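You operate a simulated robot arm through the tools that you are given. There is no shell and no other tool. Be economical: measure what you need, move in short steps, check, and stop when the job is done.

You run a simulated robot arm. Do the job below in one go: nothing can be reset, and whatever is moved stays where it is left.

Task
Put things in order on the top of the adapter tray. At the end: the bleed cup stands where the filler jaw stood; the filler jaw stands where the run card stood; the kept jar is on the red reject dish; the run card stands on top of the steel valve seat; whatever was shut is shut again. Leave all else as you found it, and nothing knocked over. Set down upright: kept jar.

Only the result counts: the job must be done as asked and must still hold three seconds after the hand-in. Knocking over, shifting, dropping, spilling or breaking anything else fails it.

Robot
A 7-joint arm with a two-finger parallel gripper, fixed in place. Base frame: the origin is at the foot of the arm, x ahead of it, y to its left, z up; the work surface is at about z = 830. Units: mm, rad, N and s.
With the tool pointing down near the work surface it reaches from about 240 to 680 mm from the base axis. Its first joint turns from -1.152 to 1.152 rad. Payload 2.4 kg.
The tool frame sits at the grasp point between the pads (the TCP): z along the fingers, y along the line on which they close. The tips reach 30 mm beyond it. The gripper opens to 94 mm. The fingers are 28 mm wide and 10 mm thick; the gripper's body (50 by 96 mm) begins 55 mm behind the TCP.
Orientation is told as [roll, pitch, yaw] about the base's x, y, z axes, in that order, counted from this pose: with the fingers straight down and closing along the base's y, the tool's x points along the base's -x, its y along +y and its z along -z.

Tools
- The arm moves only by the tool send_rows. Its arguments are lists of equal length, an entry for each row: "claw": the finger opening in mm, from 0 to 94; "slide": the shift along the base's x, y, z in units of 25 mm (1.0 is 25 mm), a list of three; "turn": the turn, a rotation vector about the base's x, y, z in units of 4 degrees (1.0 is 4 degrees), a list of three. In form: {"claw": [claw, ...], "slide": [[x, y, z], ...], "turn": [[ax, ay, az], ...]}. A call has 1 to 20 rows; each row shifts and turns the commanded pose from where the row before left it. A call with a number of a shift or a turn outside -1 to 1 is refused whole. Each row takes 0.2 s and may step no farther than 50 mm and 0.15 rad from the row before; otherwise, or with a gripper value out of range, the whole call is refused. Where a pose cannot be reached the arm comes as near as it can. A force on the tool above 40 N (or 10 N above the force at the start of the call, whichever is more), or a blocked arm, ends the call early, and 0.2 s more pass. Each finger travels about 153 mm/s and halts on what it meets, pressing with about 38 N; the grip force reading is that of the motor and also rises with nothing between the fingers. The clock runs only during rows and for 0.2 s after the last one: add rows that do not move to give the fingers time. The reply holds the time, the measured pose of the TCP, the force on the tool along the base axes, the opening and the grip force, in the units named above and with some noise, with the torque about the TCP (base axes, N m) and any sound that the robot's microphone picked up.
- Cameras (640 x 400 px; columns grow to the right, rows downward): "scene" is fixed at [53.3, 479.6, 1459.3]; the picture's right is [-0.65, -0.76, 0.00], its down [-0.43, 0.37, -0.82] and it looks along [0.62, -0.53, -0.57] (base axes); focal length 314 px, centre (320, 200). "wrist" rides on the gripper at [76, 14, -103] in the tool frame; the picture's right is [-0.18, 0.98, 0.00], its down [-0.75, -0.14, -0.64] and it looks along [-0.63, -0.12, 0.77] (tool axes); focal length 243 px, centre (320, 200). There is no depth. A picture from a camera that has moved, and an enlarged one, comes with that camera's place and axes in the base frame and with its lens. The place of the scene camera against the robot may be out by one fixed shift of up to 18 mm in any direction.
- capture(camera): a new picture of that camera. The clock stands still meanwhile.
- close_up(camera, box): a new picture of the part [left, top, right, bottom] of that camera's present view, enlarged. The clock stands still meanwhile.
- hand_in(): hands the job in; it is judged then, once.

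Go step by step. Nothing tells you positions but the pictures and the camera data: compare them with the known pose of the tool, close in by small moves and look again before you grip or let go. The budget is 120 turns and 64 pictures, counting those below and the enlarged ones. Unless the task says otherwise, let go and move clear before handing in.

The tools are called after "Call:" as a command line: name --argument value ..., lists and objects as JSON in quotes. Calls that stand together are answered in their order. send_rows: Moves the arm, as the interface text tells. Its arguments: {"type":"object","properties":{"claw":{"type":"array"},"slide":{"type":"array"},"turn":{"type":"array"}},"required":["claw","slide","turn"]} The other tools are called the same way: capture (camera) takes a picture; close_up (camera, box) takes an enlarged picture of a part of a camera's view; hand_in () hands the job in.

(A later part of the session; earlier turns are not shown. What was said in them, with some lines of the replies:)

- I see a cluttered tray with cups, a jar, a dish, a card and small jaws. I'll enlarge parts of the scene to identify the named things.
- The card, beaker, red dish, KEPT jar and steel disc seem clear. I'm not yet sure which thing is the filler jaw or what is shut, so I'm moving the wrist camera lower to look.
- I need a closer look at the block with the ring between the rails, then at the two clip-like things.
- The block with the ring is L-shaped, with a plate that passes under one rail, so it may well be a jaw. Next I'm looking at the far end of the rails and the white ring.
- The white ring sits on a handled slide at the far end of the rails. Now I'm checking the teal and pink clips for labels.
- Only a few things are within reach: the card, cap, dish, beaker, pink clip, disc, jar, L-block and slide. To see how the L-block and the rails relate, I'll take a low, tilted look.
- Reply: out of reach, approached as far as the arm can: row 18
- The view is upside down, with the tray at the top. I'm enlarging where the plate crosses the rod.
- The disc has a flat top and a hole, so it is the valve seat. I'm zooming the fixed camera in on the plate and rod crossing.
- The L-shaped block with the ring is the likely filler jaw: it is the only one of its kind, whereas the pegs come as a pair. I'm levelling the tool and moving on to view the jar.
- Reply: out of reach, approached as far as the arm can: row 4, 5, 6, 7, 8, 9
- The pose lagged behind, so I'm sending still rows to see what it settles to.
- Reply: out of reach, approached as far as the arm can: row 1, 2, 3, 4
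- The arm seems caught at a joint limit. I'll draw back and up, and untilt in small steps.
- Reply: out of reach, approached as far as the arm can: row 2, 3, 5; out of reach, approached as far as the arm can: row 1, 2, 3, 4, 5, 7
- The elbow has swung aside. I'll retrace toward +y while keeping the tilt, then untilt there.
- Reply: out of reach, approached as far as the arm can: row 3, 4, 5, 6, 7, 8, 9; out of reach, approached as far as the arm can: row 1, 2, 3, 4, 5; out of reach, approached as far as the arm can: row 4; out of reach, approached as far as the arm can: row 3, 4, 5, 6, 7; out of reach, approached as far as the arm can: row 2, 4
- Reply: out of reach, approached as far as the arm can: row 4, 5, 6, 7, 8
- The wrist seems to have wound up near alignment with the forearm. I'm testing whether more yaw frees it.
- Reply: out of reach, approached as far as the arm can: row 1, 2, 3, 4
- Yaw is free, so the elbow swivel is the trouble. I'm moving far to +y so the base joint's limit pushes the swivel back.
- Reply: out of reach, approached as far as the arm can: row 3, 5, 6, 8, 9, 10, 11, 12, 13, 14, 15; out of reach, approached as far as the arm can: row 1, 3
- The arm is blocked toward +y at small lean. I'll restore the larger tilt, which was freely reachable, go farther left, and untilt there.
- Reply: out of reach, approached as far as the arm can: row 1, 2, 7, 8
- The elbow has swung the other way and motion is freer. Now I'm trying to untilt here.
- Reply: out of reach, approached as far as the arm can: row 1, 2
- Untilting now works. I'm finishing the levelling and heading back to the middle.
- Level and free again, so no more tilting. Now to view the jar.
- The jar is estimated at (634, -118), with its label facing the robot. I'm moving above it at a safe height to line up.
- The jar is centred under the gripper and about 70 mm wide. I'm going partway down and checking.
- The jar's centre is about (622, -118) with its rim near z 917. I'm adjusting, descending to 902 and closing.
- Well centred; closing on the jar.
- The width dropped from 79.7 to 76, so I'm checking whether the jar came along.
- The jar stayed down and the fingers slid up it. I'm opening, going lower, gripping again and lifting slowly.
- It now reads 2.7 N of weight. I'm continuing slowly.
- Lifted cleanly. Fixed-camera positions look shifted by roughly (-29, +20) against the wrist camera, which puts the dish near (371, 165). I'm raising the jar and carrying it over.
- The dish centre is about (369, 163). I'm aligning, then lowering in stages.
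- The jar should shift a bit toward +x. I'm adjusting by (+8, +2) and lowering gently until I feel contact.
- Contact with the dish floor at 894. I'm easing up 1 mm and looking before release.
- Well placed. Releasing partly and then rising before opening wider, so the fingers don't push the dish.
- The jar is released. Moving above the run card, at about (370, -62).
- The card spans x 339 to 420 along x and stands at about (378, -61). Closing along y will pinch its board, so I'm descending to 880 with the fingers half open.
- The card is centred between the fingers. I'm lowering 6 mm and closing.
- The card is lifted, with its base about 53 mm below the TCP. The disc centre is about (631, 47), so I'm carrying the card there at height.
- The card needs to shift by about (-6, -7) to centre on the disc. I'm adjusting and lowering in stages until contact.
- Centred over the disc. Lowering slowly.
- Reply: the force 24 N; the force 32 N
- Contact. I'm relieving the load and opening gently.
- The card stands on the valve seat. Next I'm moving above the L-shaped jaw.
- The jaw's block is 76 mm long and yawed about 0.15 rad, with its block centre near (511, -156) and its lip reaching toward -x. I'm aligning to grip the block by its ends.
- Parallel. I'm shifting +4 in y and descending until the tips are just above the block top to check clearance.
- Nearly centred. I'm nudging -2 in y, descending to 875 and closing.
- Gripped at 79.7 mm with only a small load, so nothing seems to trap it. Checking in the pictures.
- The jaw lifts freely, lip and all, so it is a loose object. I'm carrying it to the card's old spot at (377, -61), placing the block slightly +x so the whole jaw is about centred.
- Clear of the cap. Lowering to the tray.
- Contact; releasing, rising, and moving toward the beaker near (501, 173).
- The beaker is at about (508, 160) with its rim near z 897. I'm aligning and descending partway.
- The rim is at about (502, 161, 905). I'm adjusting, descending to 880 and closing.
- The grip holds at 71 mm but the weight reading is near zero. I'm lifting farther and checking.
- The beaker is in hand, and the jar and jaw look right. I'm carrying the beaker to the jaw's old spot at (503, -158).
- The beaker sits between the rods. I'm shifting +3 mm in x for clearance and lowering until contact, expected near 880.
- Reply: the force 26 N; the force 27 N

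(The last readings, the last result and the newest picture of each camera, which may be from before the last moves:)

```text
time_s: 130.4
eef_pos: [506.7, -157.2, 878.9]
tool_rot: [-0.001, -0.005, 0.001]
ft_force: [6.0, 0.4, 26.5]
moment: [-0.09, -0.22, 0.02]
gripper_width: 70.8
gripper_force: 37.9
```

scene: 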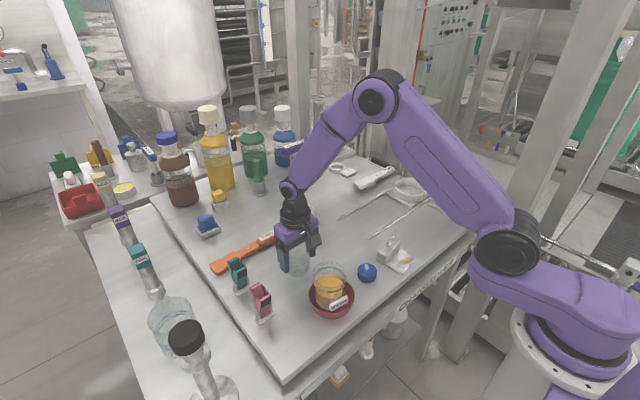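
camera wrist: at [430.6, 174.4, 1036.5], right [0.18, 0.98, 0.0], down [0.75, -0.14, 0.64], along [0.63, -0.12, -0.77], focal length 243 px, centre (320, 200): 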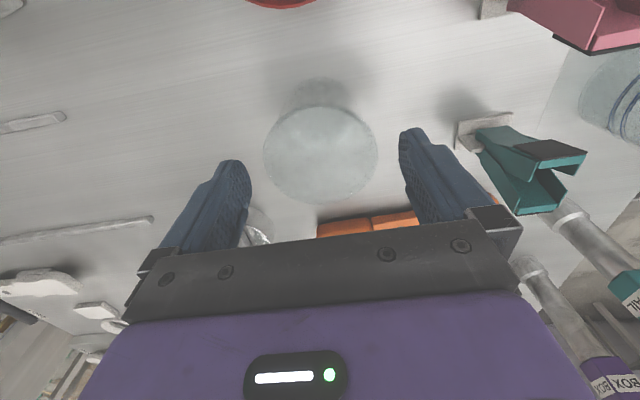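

Contact at tray height. I'm relieving, releasing, rising straight up and checking.

Call:
send_rows --claw '[45, 72, 78, 86, 94, 94, 94, 94, 94, 94, 94]' --slide '[[0, 0, 0.06], [0, 0, 0], [0, 0, 0], [0, 0, 0], [0, 0, 0.2], [0, 0, 0.6], [0, 0, 0.9], [0, 0, 0.9], [0, 0, 0.9], [0, 0, 0.9], [0, 0, 0]]' --turn '[[0, 0, 0], [0, 0, 0], [0, 0, 0], [0, 0, 0], [0, 0, 0], [0, 0, 0], [0, 0, 0], [0, 0, 0], [0, 0, 0], [0, 0, 0], [0, 0, 0]]'

Call:
capture --camera "scene"

Call:
capture --camera "wrist"

```text
time_s: 132.8
eef_pos: [505.5, -158.6, 988.1]
tool_rot: [-0.001, 0.003, 0.002]
ft_force: [-0.3, -0.8, 0.0]
moment: [-0.01, 0.04, 0.0]
gripper_width: 94.2
gripper_force: 0.1
```

```text
5 pictures are left
```

scene: 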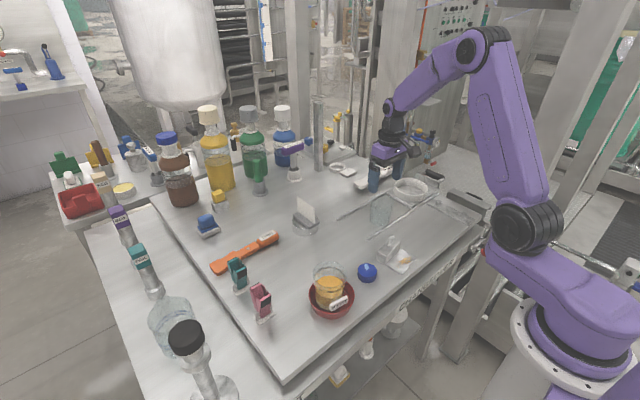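

```text
4 pictures are left
camera wrist: at [428.5, -143.1, 1091.1], right [0.18, 0.98, 0.0], down [0.75, -0.14, 0.64], along [0.63, -0.12, -0.77], focal length 243 px, centre (320, 200)
```

wrist: 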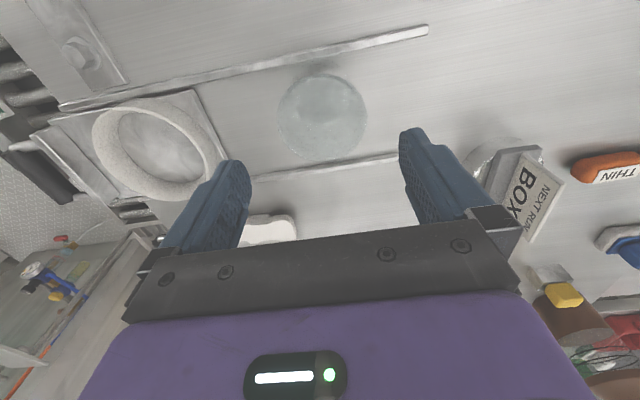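

All four pieces are standing where asked, nothing else has moved, and the slide is still as I found it. The gripper is clear, so I'm handing in.

Call:
hand_in

```text
The job is handed in.
```

I've handed the job in, and the final pictures show everything upright and nothing else visibly moved. The kept jar is in the red dish and the run card stands on the steel valve seat. The filler jaw is at the card's old spot, and the glass beaker, which I took to be the bleed cup, is at the jaw's old spot.

I took the L-shaped steel block with the ring to be the filler jaw, as it was the only one of its kind on the tray. I opened nothing, so I left the slide with the white ring as I found it.
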